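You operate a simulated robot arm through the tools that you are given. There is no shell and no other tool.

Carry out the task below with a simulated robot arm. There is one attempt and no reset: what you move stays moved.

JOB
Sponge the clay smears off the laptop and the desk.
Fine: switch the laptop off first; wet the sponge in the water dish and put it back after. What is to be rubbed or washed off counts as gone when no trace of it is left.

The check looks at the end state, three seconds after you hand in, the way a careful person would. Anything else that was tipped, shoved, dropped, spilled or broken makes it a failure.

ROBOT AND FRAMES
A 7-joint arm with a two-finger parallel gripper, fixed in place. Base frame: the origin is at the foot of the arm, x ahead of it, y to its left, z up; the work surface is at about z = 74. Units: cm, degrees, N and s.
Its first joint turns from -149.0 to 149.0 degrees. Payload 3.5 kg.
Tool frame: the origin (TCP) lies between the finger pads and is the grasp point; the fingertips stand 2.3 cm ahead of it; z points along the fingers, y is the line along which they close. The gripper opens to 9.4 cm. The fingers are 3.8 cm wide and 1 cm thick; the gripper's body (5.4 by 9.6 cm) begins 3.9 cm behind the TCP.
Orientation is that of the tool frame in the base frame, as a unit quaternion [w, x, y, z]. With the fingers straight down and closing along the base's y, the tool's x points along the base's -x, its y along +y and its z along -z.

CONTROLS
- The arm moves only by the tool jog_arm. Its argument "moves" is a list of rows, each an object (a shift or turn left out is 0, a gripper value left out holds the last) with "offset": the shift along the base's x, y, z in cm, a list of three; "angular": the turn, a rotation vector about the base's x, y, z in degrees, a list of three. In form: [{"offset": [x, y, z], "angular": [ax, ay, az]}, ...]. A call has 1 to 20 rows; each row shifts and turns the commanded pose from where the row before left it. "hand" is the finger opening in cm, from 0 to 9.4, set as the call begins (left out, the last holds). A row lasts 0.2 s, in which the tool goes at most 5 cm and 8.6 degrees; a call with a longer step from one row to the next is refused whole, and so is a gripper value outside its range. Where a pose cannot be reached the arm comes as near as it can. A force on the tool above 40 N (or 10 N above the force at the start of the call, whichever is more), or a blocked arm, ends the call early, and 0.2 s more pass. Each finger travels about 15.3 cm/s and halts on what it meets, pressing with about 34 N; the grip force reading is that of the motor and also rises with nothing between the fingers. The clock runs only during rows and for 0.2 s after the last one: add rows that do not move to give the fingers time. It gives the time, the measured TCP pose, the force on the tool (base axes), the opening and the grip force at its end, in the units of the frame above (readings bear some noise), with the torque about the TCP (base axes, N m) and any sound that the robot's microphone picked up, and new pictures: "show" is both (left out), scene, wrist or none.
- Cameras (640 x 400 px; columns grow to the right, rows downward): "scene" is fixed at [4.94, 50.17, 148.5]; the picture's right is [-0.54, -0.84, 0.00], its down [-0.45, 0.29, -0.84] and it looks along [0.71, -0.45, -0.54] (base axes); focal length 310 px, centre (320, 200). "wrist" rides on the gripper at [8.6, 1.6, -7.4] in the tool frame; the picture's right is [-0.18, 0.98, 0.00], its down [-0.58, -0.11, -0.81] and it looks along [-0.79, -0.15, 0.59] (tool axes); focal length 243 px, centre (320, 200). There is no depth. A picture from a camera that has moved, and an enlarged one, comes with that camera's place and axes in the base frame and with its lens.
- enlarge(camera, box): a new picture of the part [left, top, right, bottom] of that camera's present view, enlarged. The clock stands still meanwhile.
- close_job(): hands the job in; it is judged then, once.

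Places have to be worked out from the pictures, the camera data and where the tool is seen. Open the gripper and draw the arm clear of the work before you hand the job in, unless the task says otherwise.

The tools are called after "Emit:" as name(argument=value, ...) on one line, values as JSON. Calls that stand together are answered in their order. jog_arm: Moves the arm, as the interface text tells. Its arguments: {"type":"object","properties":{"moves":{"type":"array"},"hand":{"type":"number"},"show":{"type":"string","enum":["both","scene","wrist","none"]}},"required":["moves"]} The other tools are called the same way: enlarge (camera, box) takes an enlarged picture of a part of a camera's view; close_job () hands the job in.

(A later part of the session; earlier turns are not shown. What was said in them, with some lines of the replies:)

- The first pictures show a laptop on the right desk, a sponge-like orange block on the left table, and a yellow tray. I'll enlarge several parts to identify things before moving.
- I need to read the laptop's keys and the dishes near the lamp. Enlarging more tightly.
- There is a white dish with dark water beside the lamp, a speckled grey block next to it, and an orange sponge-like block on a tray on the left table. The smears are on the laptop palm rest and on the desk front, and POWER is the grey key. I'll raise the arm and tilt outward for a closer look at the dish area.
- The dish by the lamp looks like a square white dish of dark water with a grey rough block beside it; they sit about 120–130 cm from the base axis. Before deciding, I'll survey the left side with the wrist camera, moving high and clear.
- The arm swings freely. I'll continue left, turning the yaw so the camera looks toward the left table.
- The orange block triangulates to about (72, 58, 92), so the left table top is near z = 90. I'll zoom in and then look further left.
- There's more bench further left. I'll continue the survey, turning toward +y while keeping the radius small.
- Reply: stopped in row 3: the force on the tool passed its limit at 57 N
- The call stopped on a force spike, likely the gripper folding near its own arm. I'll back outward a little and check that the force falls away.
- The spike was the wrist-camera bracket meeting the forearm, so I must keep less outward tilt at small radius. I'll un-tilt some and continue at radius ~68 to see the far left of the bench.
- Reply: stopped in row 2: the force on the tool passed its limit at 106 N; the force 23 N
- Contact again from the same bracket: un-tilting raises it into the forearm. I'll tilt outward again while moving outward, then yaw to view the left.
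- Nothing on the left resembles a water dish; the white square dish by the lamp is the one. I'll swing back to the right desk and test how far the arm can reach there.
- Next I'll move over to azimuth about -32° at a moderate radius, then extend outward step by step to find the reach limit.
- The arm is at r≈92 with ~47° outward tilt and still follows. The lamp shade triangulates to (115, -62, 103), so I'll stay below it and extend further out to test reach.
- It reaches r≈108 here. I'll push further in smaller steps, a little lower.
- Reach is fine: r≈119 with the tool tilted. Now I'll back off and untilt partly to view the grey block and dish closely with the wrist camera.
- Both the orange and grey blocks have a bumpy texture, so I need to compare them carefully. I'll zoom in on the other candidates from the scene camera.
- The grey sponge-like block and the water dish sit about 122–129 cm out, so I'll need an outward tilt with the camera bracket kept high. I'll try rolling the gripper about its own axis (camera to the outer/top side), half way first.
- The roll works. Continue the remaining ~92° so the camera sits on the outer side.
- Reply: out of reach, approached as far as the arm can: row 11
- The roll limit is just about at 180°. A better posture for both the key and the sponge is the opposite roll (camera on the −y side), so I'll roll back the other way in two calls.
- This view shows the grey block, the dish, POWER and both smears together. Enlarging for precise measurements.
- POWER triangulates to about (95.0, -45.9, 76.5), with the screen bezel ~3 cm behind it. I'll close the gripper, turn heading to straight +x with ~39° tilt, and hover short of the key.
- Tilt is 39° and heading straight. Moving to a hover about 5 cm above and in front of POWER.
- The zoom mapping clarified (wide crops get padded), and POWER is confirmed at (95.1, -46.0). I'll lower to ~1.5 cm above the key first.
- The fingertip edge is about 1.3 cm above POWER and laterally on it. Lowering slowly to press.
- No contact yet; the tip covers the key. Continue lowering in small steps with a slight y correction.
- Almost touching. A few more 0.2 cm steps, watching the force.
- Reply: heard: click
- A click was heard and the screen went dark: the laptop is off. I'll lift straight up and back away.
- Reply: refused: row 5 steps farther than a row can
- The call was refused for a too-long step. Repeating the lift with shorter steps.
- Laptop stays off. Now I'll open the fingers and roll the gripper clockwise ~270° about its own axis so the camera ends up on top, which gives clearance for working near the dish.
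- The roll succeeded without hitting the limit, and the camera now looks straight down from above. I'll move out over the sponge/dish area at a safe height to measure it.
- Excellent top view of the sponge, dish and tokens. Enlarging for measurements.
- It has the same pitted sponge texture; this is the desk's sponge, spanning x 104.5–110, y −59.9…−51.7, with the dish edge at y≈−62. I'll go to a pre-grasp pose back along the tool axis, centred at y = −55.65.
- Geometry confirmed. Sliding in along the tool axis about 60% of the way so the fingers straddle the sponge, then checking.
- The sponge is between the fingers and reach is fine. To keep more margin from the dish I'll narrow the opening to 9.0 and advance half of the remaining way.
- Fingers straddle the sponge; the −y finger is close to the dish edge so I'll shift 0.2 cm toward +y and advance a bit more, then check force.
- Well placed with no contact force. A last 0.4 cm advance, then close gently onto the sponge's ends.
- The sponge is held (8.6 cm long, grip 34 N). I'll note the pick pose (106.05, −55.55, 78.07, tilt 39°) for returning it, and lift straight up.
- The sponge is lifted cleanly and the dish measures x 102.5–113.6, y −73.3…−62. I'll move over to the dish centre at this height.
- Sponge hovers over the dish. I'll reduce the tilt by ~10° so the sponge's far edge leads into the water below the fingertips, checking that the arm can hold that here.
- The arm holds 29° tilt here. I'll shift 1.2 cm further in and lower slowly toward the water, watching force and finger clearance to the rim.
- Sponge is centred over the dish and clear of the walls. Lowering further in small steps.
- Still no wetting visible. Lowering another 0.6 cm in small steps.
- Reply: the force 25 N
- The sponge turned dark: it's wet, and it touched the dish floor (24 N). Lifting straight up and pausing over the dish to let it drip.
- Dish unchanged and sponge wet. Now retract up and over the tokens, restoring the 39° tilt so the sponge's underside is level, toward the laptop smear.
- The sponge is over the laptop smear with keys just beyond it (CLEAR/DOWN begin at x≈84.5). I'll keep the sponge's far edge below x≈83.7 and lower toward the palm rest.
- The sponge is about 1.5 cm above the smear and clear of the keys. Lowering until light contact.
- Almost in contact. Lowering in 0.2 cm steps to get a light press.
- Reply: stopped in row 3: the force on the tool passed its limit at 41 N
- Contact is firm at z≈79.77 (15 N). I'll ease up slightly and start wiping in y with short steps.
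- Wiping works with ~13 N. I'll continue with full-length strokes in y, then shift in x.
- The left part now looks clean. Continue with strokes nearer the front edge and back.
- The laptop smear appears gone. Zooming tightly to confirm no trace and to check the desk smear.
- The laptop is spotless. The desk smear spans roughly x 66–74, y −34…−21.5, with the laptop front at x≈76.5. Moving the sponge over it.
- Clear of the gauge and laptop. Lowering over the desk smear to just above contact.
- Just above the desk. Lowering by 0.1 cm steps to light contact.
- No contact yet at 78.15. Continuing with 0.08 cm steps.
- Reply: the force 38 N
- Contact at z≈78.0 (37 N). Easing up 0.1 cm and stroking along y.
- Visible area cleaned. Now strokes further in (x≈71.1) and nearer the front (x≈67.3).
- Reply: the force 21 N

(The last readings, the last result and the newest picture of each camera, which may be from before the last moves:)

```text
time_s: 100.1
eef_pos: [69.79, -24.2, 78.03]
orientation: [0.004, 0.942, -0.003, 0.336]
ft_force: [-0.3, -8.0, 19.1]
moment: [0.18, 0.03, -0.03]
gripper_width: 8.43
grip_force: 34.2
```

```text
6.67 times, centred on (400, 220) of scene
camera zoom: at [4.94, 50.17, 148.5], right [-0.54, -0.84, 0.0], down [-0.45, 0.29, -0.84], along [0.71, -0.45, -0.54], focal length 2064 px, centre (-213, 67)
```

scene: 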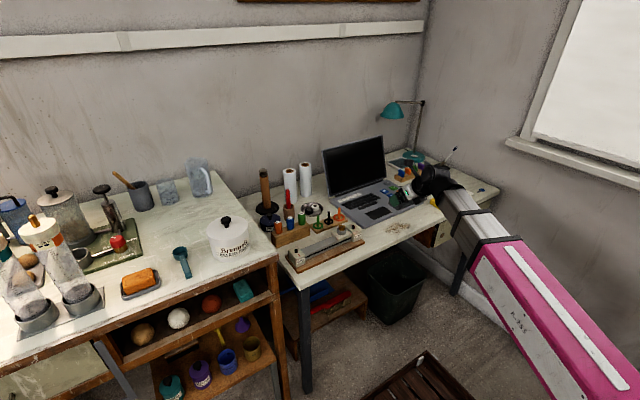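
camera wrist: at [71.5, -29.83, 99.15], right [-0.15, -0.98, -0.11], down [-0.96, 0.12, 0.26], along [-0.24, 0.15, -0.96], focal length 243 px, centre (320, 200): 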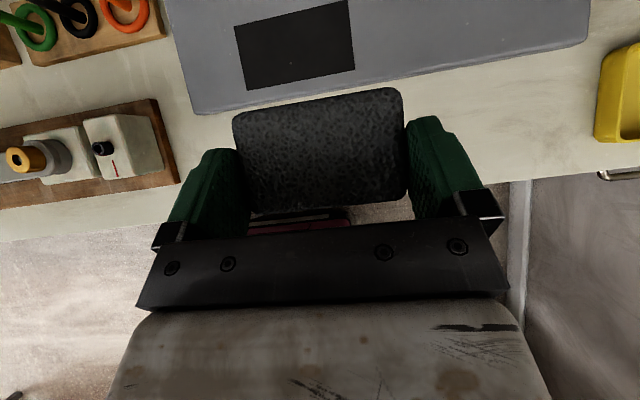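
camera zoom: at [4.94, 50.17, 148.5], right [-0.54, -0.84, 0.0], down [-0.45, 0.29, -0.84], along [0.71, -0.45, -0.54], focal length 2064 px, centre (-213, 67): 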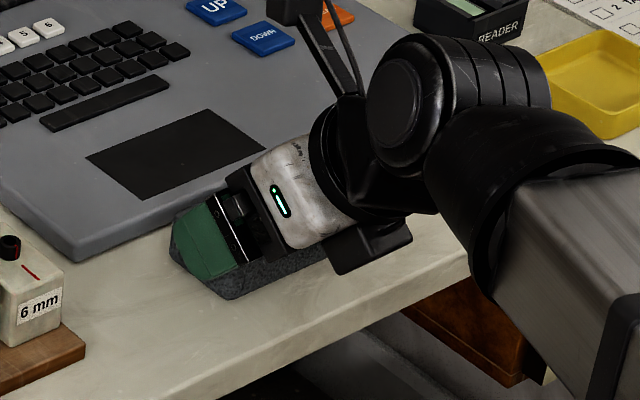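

Looks clean around the sponge. Lifting and moving aside to inspect the whole area.

Emit:
jog_arm(moves=[{"offset": [0, 0, 1]}, {"offset": [0, 0, 3]}, {"offset": [0, -1, 4]}, {"offset": [2, -3.5, 2]}, {"offset": [2, -4, 1]}, {"offset": [2, -4, 0.5]}, {"offset": [2, -4, 0]}, {"offset": [2, -4, 0]}, {"offset": [2, -4, 0]}, {}])

Emit:
enlarge(camera="scene", box=[376, 210, 424, 240])

Emit:
enlarge(camera="scene", box=[340, 180, 468, 260])

```text
time_s: 102.3
eef_pos: [81.68, -48.83, 89.56]
orientation: [0.004, 0.942, -0.004, 0.335]
ft_force: [0.4, -0.7, -0.6]
moment: [-0.03, 0.0, -0.03]
gripper_width: 8.44
grip_force: 34.3
camera wrist: at [83.7, -50.6, 100.73], right [-0.15, -0.98, -0.11], down [-0.96, 0.12, 0.26], along [-0.24, 0.15, -0.96], focal length 243 px, centre (320, 200)
```

scene: 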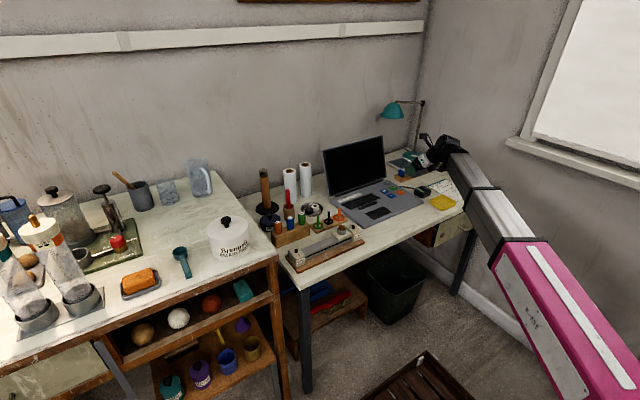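
wrist: 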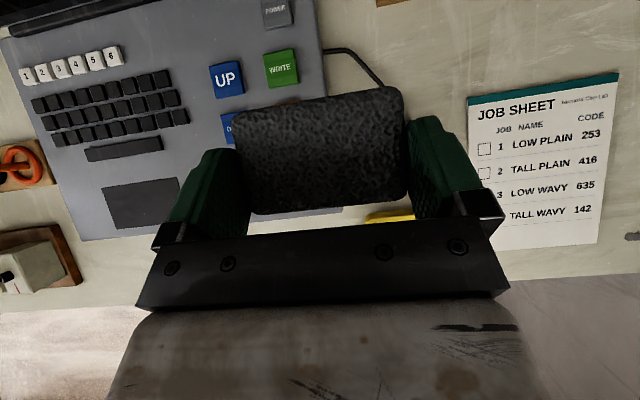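

```text
13.33 times, centred on (400, 225) of scene
camera zoom: at [4.94, 50.17, 148.5], right [-0.54, -0.84, 0.0], down [-0.45, 0.29, -0.84], along [0.71, -0.45, -0.54], focal length 4129 px, centre (-747, -133)
```

zoom: 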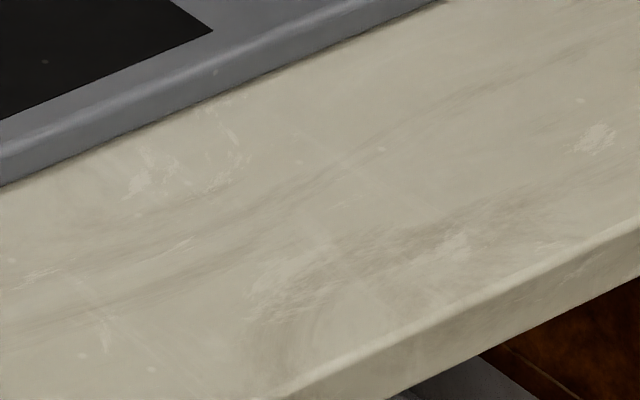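

```text
5.00 times, centred on (404, 220) of scene
camera zoom: at [4.94, 50.17, 148.5], right [-0.54, -0.84, 0.0], down [-0.45, 0.29, -0.84], along [0.71, -0.45, -0.54], focal length 1548 px, centre (-100, 100)
```

zoom: 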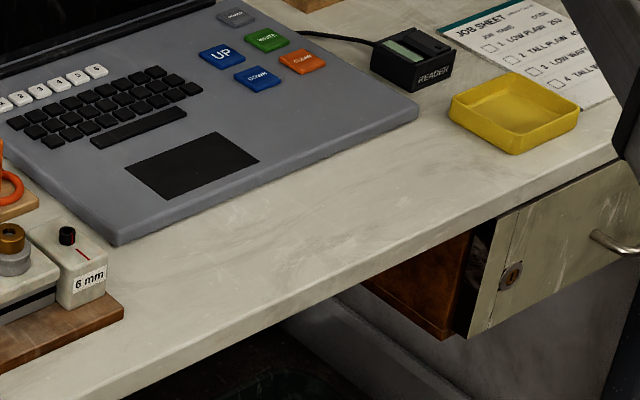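

Both smears are gone without a trace. Now I'll carry the sponge back to its place beside the dish by the same route.

Emit:
jog_arm(moves=[{"offset": [3, -2.3, -0.5]}, {"offset": [3, -2.3, -0.5]}, {"offset": [3, -2.2, -0.5]}, {"offset": [3.5, 0, -0.5]}, {"offset": [3.5, 0, -0.8]}, {"offset": [3.5, 0, -1]}, {"offset": [3.7, 0, -1.2]}, {}])

Emit:
enlarge(camera="wrist", box=[160, 0, 480, 200])

Emit:
enlarge(camera="scene", box=[352, 130, 448, 190])

```text
time_s: 104.1
eef_pos: [104.86, -55.45, 84.4]
orientation: [0.004, 0.942, -0.003, 0.336]
ft_force: [0.3, -0.2, -1.3]
moment: [0.02, 0.02, 0.0]
gripper_width: 8.41
grip_force: 34.0
camera wrist: at [106.85, -57.19, 95.59], right [-0.15, -0.98, -0.11], down [-0.96, 0.12, 0.26], along [-0.24, 0.15, -0.96], focal length 243 px, centre (320, 200)
```

scene: 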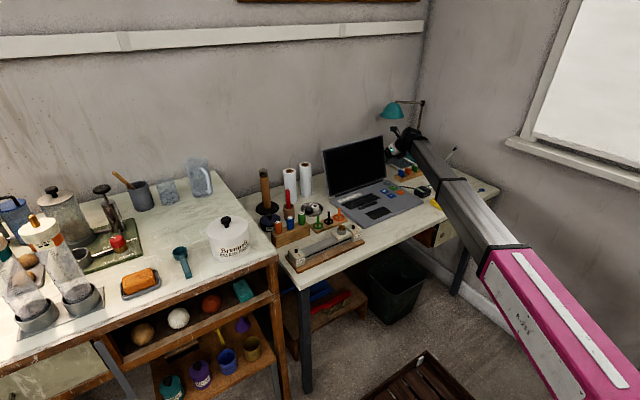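
wrist: 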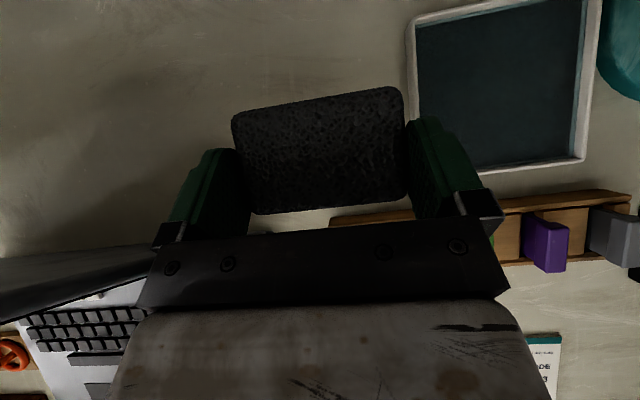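

```text
2.00 times, centred on (320, 100) of wrist
camera zoom: at [106.85, -57.19, 95.59], right [-0.15, -0.98, -0.11], down [-0.96, 0.12, 0.26], along [-0.24, 0.15, -0.96], focal length 485 px, centre (320, 400)
```

zoom: 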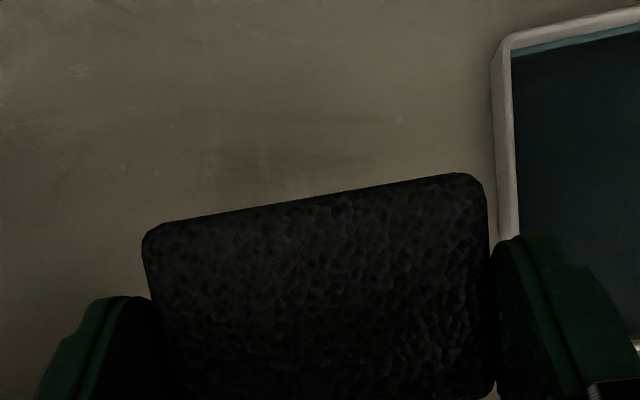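

```text
6.67 times, centred on (400, 160) of scene
camera zoom: at [4.94, 50.17, 148.5], right [-0.54, -0.84, 0.0], down [-0.45, 0.29, -0.84], along [0.71, -0.45, -0.54], focal length 2064 px, centre (-213, 467)
```

zoom: 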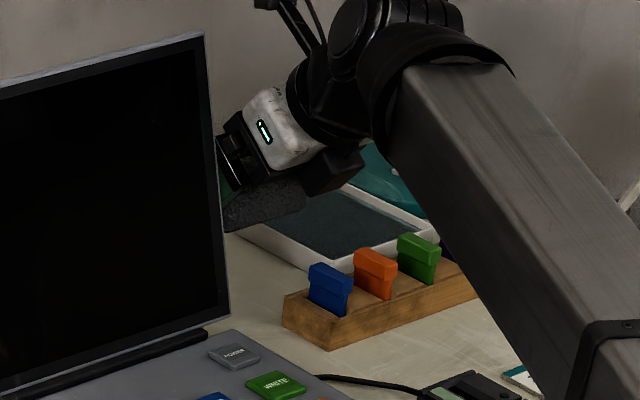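

The dish is where it was. Descending straight onto the original spot beside it.

Emit:
jog_arm(moves=[{"offset": [1.1, -0.1, -2]}, {"offset": [0.05, 0, -2]}, {"offset": [0, 0, -1.2]}, {"offset": [0, 0, -0.6]}, {}], show="none")

Emit:
enlarge(camera="wrist", box=[160, 0, 480, 200])

```text
time_s: 105.3
eef_pos: [106.1, -55.67, 78.69]
orientation: [0.004, 0.942, -0.004, 0.336]
ft_force: [-0.1, 0.0, -0.6]
moment: [0.0, -0.02, 0.0]
gripper_width: 8.44
grip_force: 33.9
```

```text
2.00 times, centred on (320, 100) of wrist
camera zoom: at [108.12, -57.31, 89.73], right [-0.15, -0.98, -0.11], down [-0.96, 0.12, 0.26], along [-0.24, 0.15, -0.96], focal length 485 px, centre (320, 400)
```

zoom: 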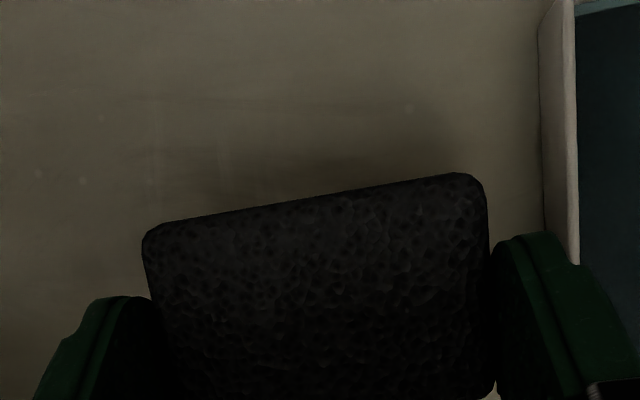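

About 0.6 cm above the desk. Lowering gently to contact.

Emit:
jog_arm(moves=[{"offset": [0, 0.1, -0.3]}, {"offset": [0, 0, -0.2]}, {"offset": [0, 0, -0.08]}, {}], show="none")

```text
time_s: 106.3
eef_pos: [106.21, -55.63, 77.97]
orientation: [0.004, 0.942, -0.004, 0.335]
ft_force: [-0.3, 0.3, -0.6]
moment: [0.0, 0.0, 0.01]
gripper_width: 8.43
grip_force: 34.2
```

Emit:
jog_arm(moves=[{"offset": [0, 0, -0.08]}, {}], show="none")

```text
time_s: 106.9
eef_pos: [106.09, -55.58, 77.96]
orientation: [0.005, 0.942, -0.004, 0.336]
ft_force: [0.2, 0.6, 2.0]
moment: [0.19, 0.03, -0.02]
gripper_width: 8.43
grip_force: 33.9
```

Light contact (2 N): the sponge rests on the desk. Opening the fingers slightly to release it.

Emit:
jog_arm(hand=9.0, moves=[{}, {}, {}])

Emit:
enlarge(camera="wrist", box=[160, 0, 480, 200])

```text
time_s: 107.7
eef_pos: [106.12, -55.46, 77.9]
orientation: [0.004, 0.942, -0.004, 0.335]
ft_force: [0.0, -0.5, -0.8]
moment: [-0.01, -0.01, -0.02]
gripper_width: 8.99
grip_force: 0.0
camera wrist: at [108.14, -57.29, 89.01], right [-0.15, -0.98, -0.11], down [-0.96, 0.12, 0.26], along [-0.24, 0.15, -0.96], focal length 243 px, centre (320, 200)
```

scene: 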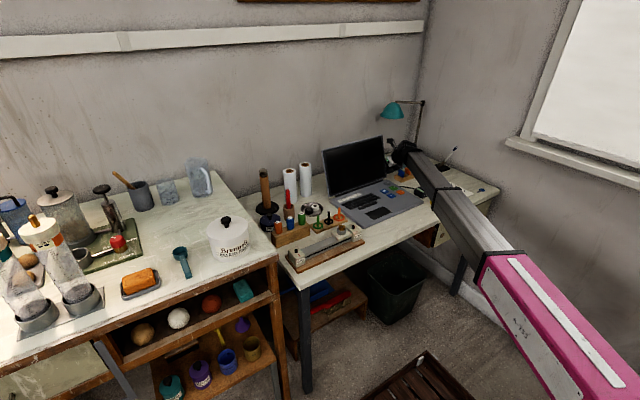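
wrist: 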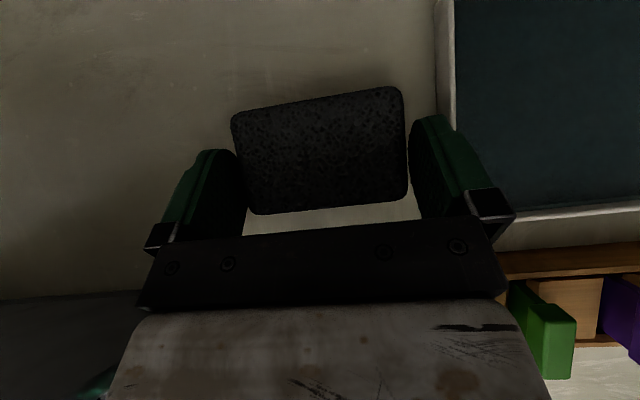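

```text
2.00 times, centred on (320, 100) of wrist
camera zoom: at [108.14, -57.29, 89.01], right [-0.15, -0.98, -0.11], down [-0.96, 0.12, 0.26], along [-0.24, 0.15, -0.96], focal length 485 px, centre (320, 400)
```

zoom: 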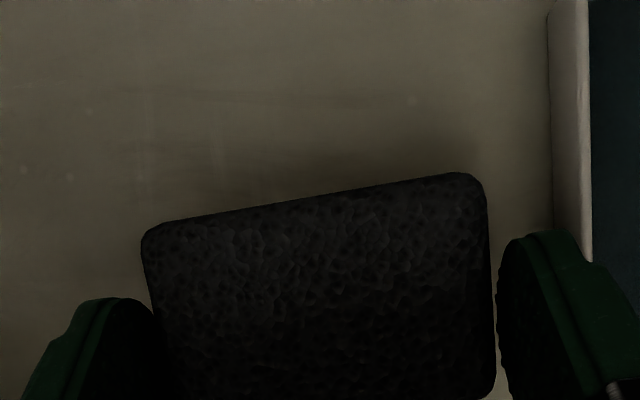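

Released and resting flat. Re-centering by 0.1 cm and withdrawing along the tool axis.

Emit:
jog_arm(moves=[{"offset": [0, -0.1, 0.1]}, {"offset": [-0.5, 0, 0.62]}, {"offset": [-1, 0, 1.25]}, {"offset": [-1.5, 0, 1.9]}, {"offset": [-2, 0, 2.5]}, {"offset": [-2, 0, 2.5]}, {}])

Emit:
enlarge(camera="wrist", box=[200, 0, 520, 200])

Emit:
enlarge(camera="scene", box=[352, 130, 448, 190])

```text
time_s: 109.3
eef_pos: [98.9, -55.85, 86.93]
orientation: [0.004, 0.942, -0.003, 0.335]
ft_force: [0.0, -0.1, 0.1]
moment: [0.01, -0.02, -0.04]
gripper_width: 9.01
grip_force: 0.0
camera wrist: at [100.99, -57.37, 98.08], right [-0.15, -0.98, -0.11], down [-0.96, 0.12, 0.26], along [-0.24, 0.15, -0.96], focal length 243 px, centre (320, 200)
```

scene: 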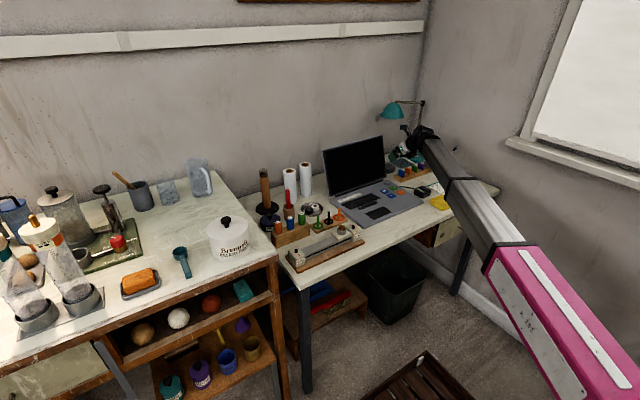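
wrist: 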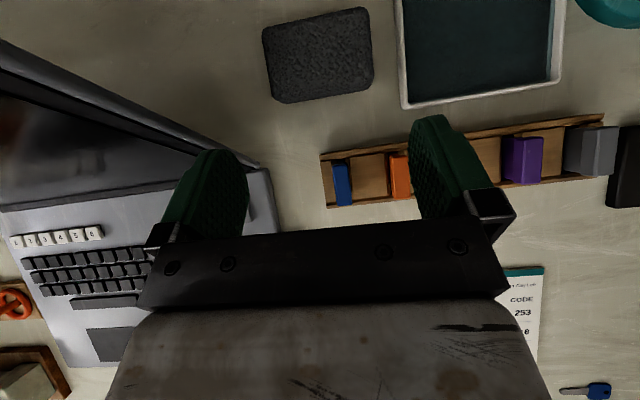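

```text
2.00 times, centred on (360, 100) of wrist
camera zoom: at [100.99, -57.37, 98.08], right [-0.15, -0.98, -0.11], down [-0.96, 0.12, 0.26], along [-0.24, 0.15, -0.96], focal length 485 px, centre (240, 400)
```

zoom: 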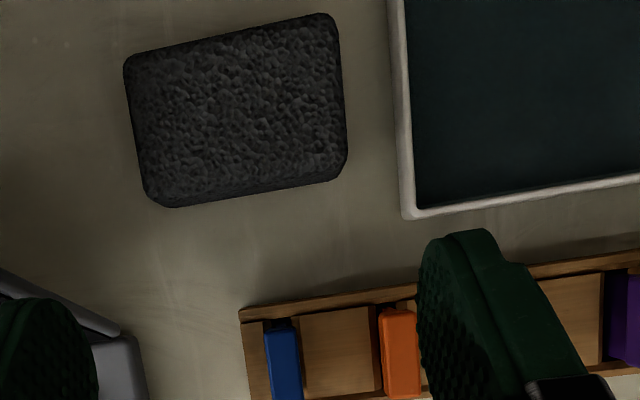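

```text
6.67 times, centred on (400, 160) of scene
camera zoom: at [4.94, 50.17, 148.5], right [-0.54, -0.84, 0.0], down [-0.45, 0.29, -0.84], along [0.71, -0.45, -0.54], focal length 2064 px, centre (-213, 467)
```

zoom: 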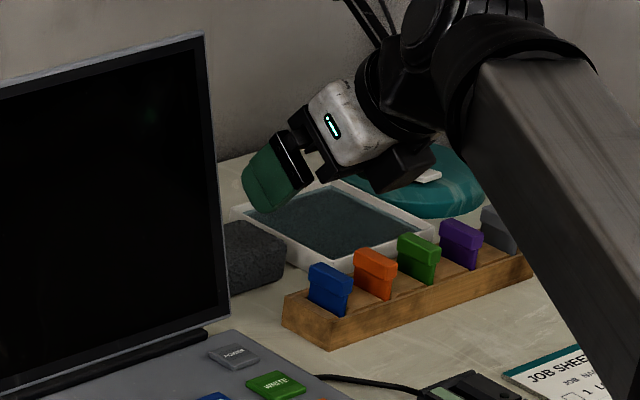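

The sponge sits back in its original spot next to the undisturbed dish. Opening fully and retracting the arm up and back.

Emit:
jog_arm(hand=9.4, moves=[{"offset": [-2.5, 0, 2.5]}, {"offset": [-3, 0, 2.5]}, {"offset": [-3, 0, 2.5]}, {"offset": [-3.5, 0, 2.5]}, {"offset": [-4, 0, 2]}, {"offset": [-4, 0, 2]}, {"offset": [-4, 0, 2]}, {"offset": [-4, 0, 1]}, {}])

Emit:
enlarge(camera="scene", box=[300, 120, 500, 245])

Emit:
enlarge(camera="wrist", box=[0, 0, 320, 200])

Emit:
enlarge(camera="wrist", box=[320, 0, 640, 200])

```text
time_s: 111.3
eef_pos: [71.0, -55.6, 103.76]
orientation: [0.004, 0.942, -0.004, 0.336]
ft_force: [0.0, -0.8, -0.2]
moment: [0.0, 0.01, -0.05]
gripper_width: 9.39
grip_force: 0.0
camera wrist: at [73.04, -57.32, 114.87], right [-0.15, -0.98, -0.11], down [-0.96, 0.12, 0.26], along [-0.24, 0.15, -0.96], focal length 243 px, centre (320, 200)
```

scene: 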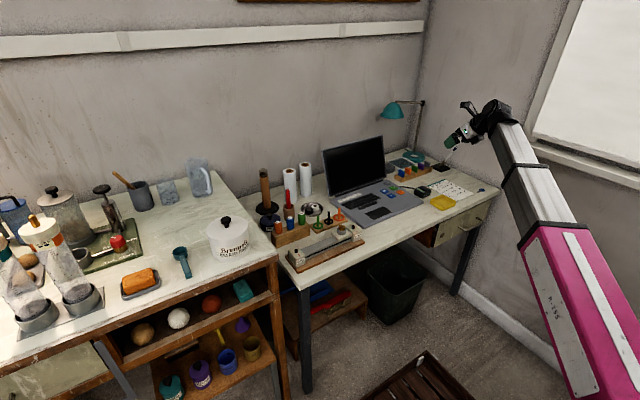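
wrist: 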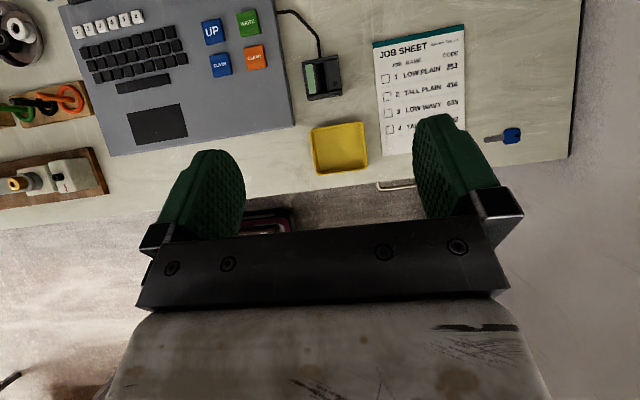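

```text
3.20 times, centred on (400, 182) of scene
camera zoom: at [4.94, 50.17, 148.5], right [-0.54, -0.84, 0.0], down [-0.45, 0.29, -0.84], along [0.71, -0.45, -0.54], focal length 991 px, centre (64, 256)
```

zoom: 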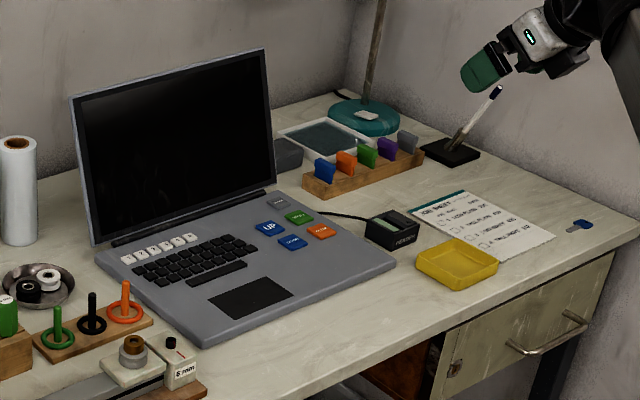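

```text
2.00 times, centred on (160, 100) of wrist
camera zoom: at [73.04, -57.32, 114.87], right [-0.15, -0.98, -0.11], down [-0.96, 0.12, 0.26], along [-0.24, 0.15, -0.96], focal length 485 px, centre (640, 400)
```

zoom: 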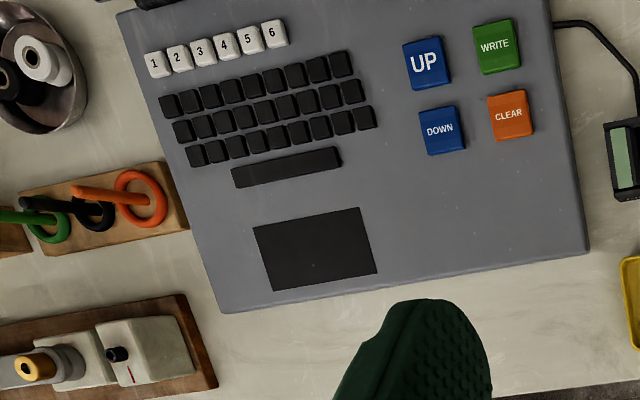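

```text
2.00 times, centred on (480, 100) of wrist
camera zoom: at [73.04, -57.32, 114.87], right [-0.15, -0.98, -0.11], down [-0.96, 0.12, 0.26], along [-0.24, 0.15, -0.96], focal length 485 px, centre (0, 400)
```

zoom: 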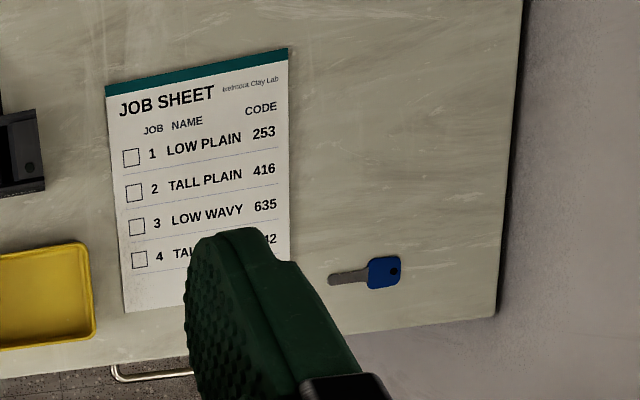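

All looks in place. I'll shift over slightly to view the former desk smear directly from above before handing in.

Emit:
jog_arm(moves=[{"offset": [-1, 4, 1]}, {"offset": [-1, 4, 1]}, {"offset": [-1, 4, 1]}, {"offset": [-1, 4, 1]}, {"offset": [-1, 4, 0]}, {"offset": [-1, 4, 0]}, {}], show="wrist")

Emit:
enlarge(camera="wrist", box=[230, 50, 430, 175])

Emit:
enlarge(camera="scene", box=[368, 195, 432, 235])

```text
time_s: 112.9
eef_pos: [65.11, -31.56, 107.87]
orientation: [0.005, 0.942, -0.004, 0.336]
ft_force: [-0.3, -0.6, 0.5]
moment: [-0.04, 0.01, -0.01]
gripper_width: 9.41
grip_force: 0.0
camera wrist: at [67.14, -33.28, 119.05], right [-0.15, -0.98, -0.11], down [-0.96, 0.12, 0.26], along [-0.24, 0.15, -0.96], focal length 243 px, centre (320, 200)
```

wrist: 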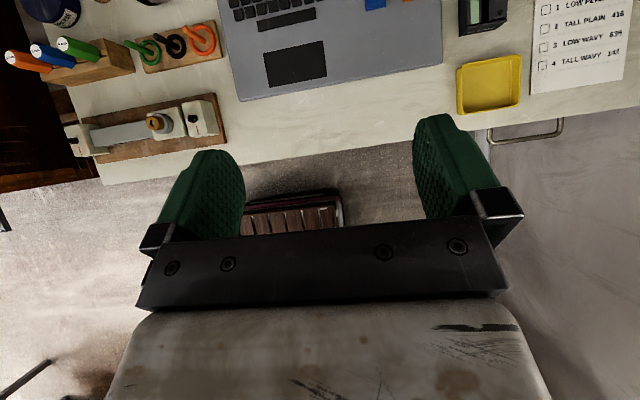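

```text
3.20 times, centred on (330, 112) of wrist
camera zoom: at [67.14, -33.28, 119.05], right [-0.15, -0.98, -0.11], down [-0.96, 0.12, 0.26], along [-0.24, 0.15, -0.96], focal length 776 px, centre (288, 480)
```

zoom: 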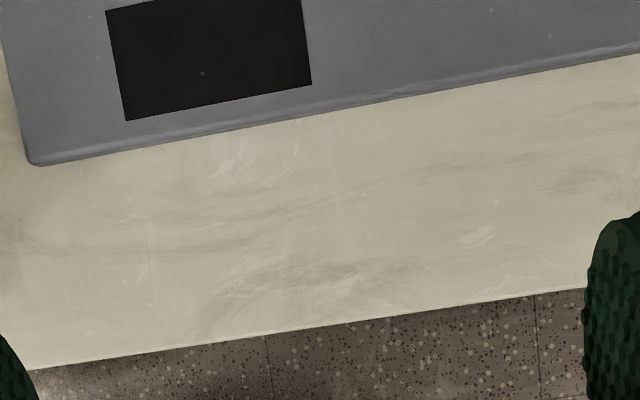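

```text
10.00 times, centred on (400, 215) of scene
camera zoom: at [4.94, 50.17, 148.5], right [-0.54, -0.84, 0.0], down [-0.45, 0.29, -0.84], along [0.71, -0.45, -0.54], focal length 3097 px, centre (-480, 50)
```

zoom: 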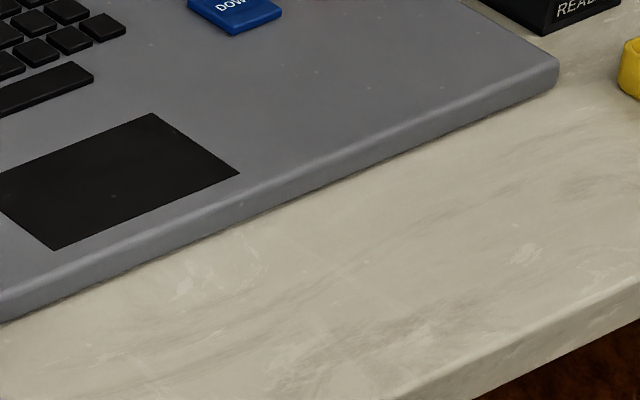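

Both surfaces are clean, showing only the desk's natural veining. The laptop is off, the sponge is back beside the water dish, and the arm is open and clear at z≈108. Handing in.

Emit:
close_job()

```text
The job is handed in.
```

Both clay smears are gone from the laptop and the desk, with no trace left in the close-up pictures.

- **Laptop:** I switched it off first by pressing POWER. There was a click and the screen went dark.
- **Sponge:** There were three sponges in the room: the grey one by the water dish, an orange one on the left bench and a teal one on the shelf. I took the grey one as "the sponge". I wet it in the dish, and after wiping I put it back where it had been.
- **Everything else:** The dish, the job cards, the card reader, the yellow tray and the laptop's position all look unchanged in the before and after pictures. I saw no drips.

Early on, while looking around the left side, the arm's camera bracket touched the arm itself twice and those moves stopped short. Nothing on the benches was touched. I handed in with the gripper open and the arm raised clear of the desk.
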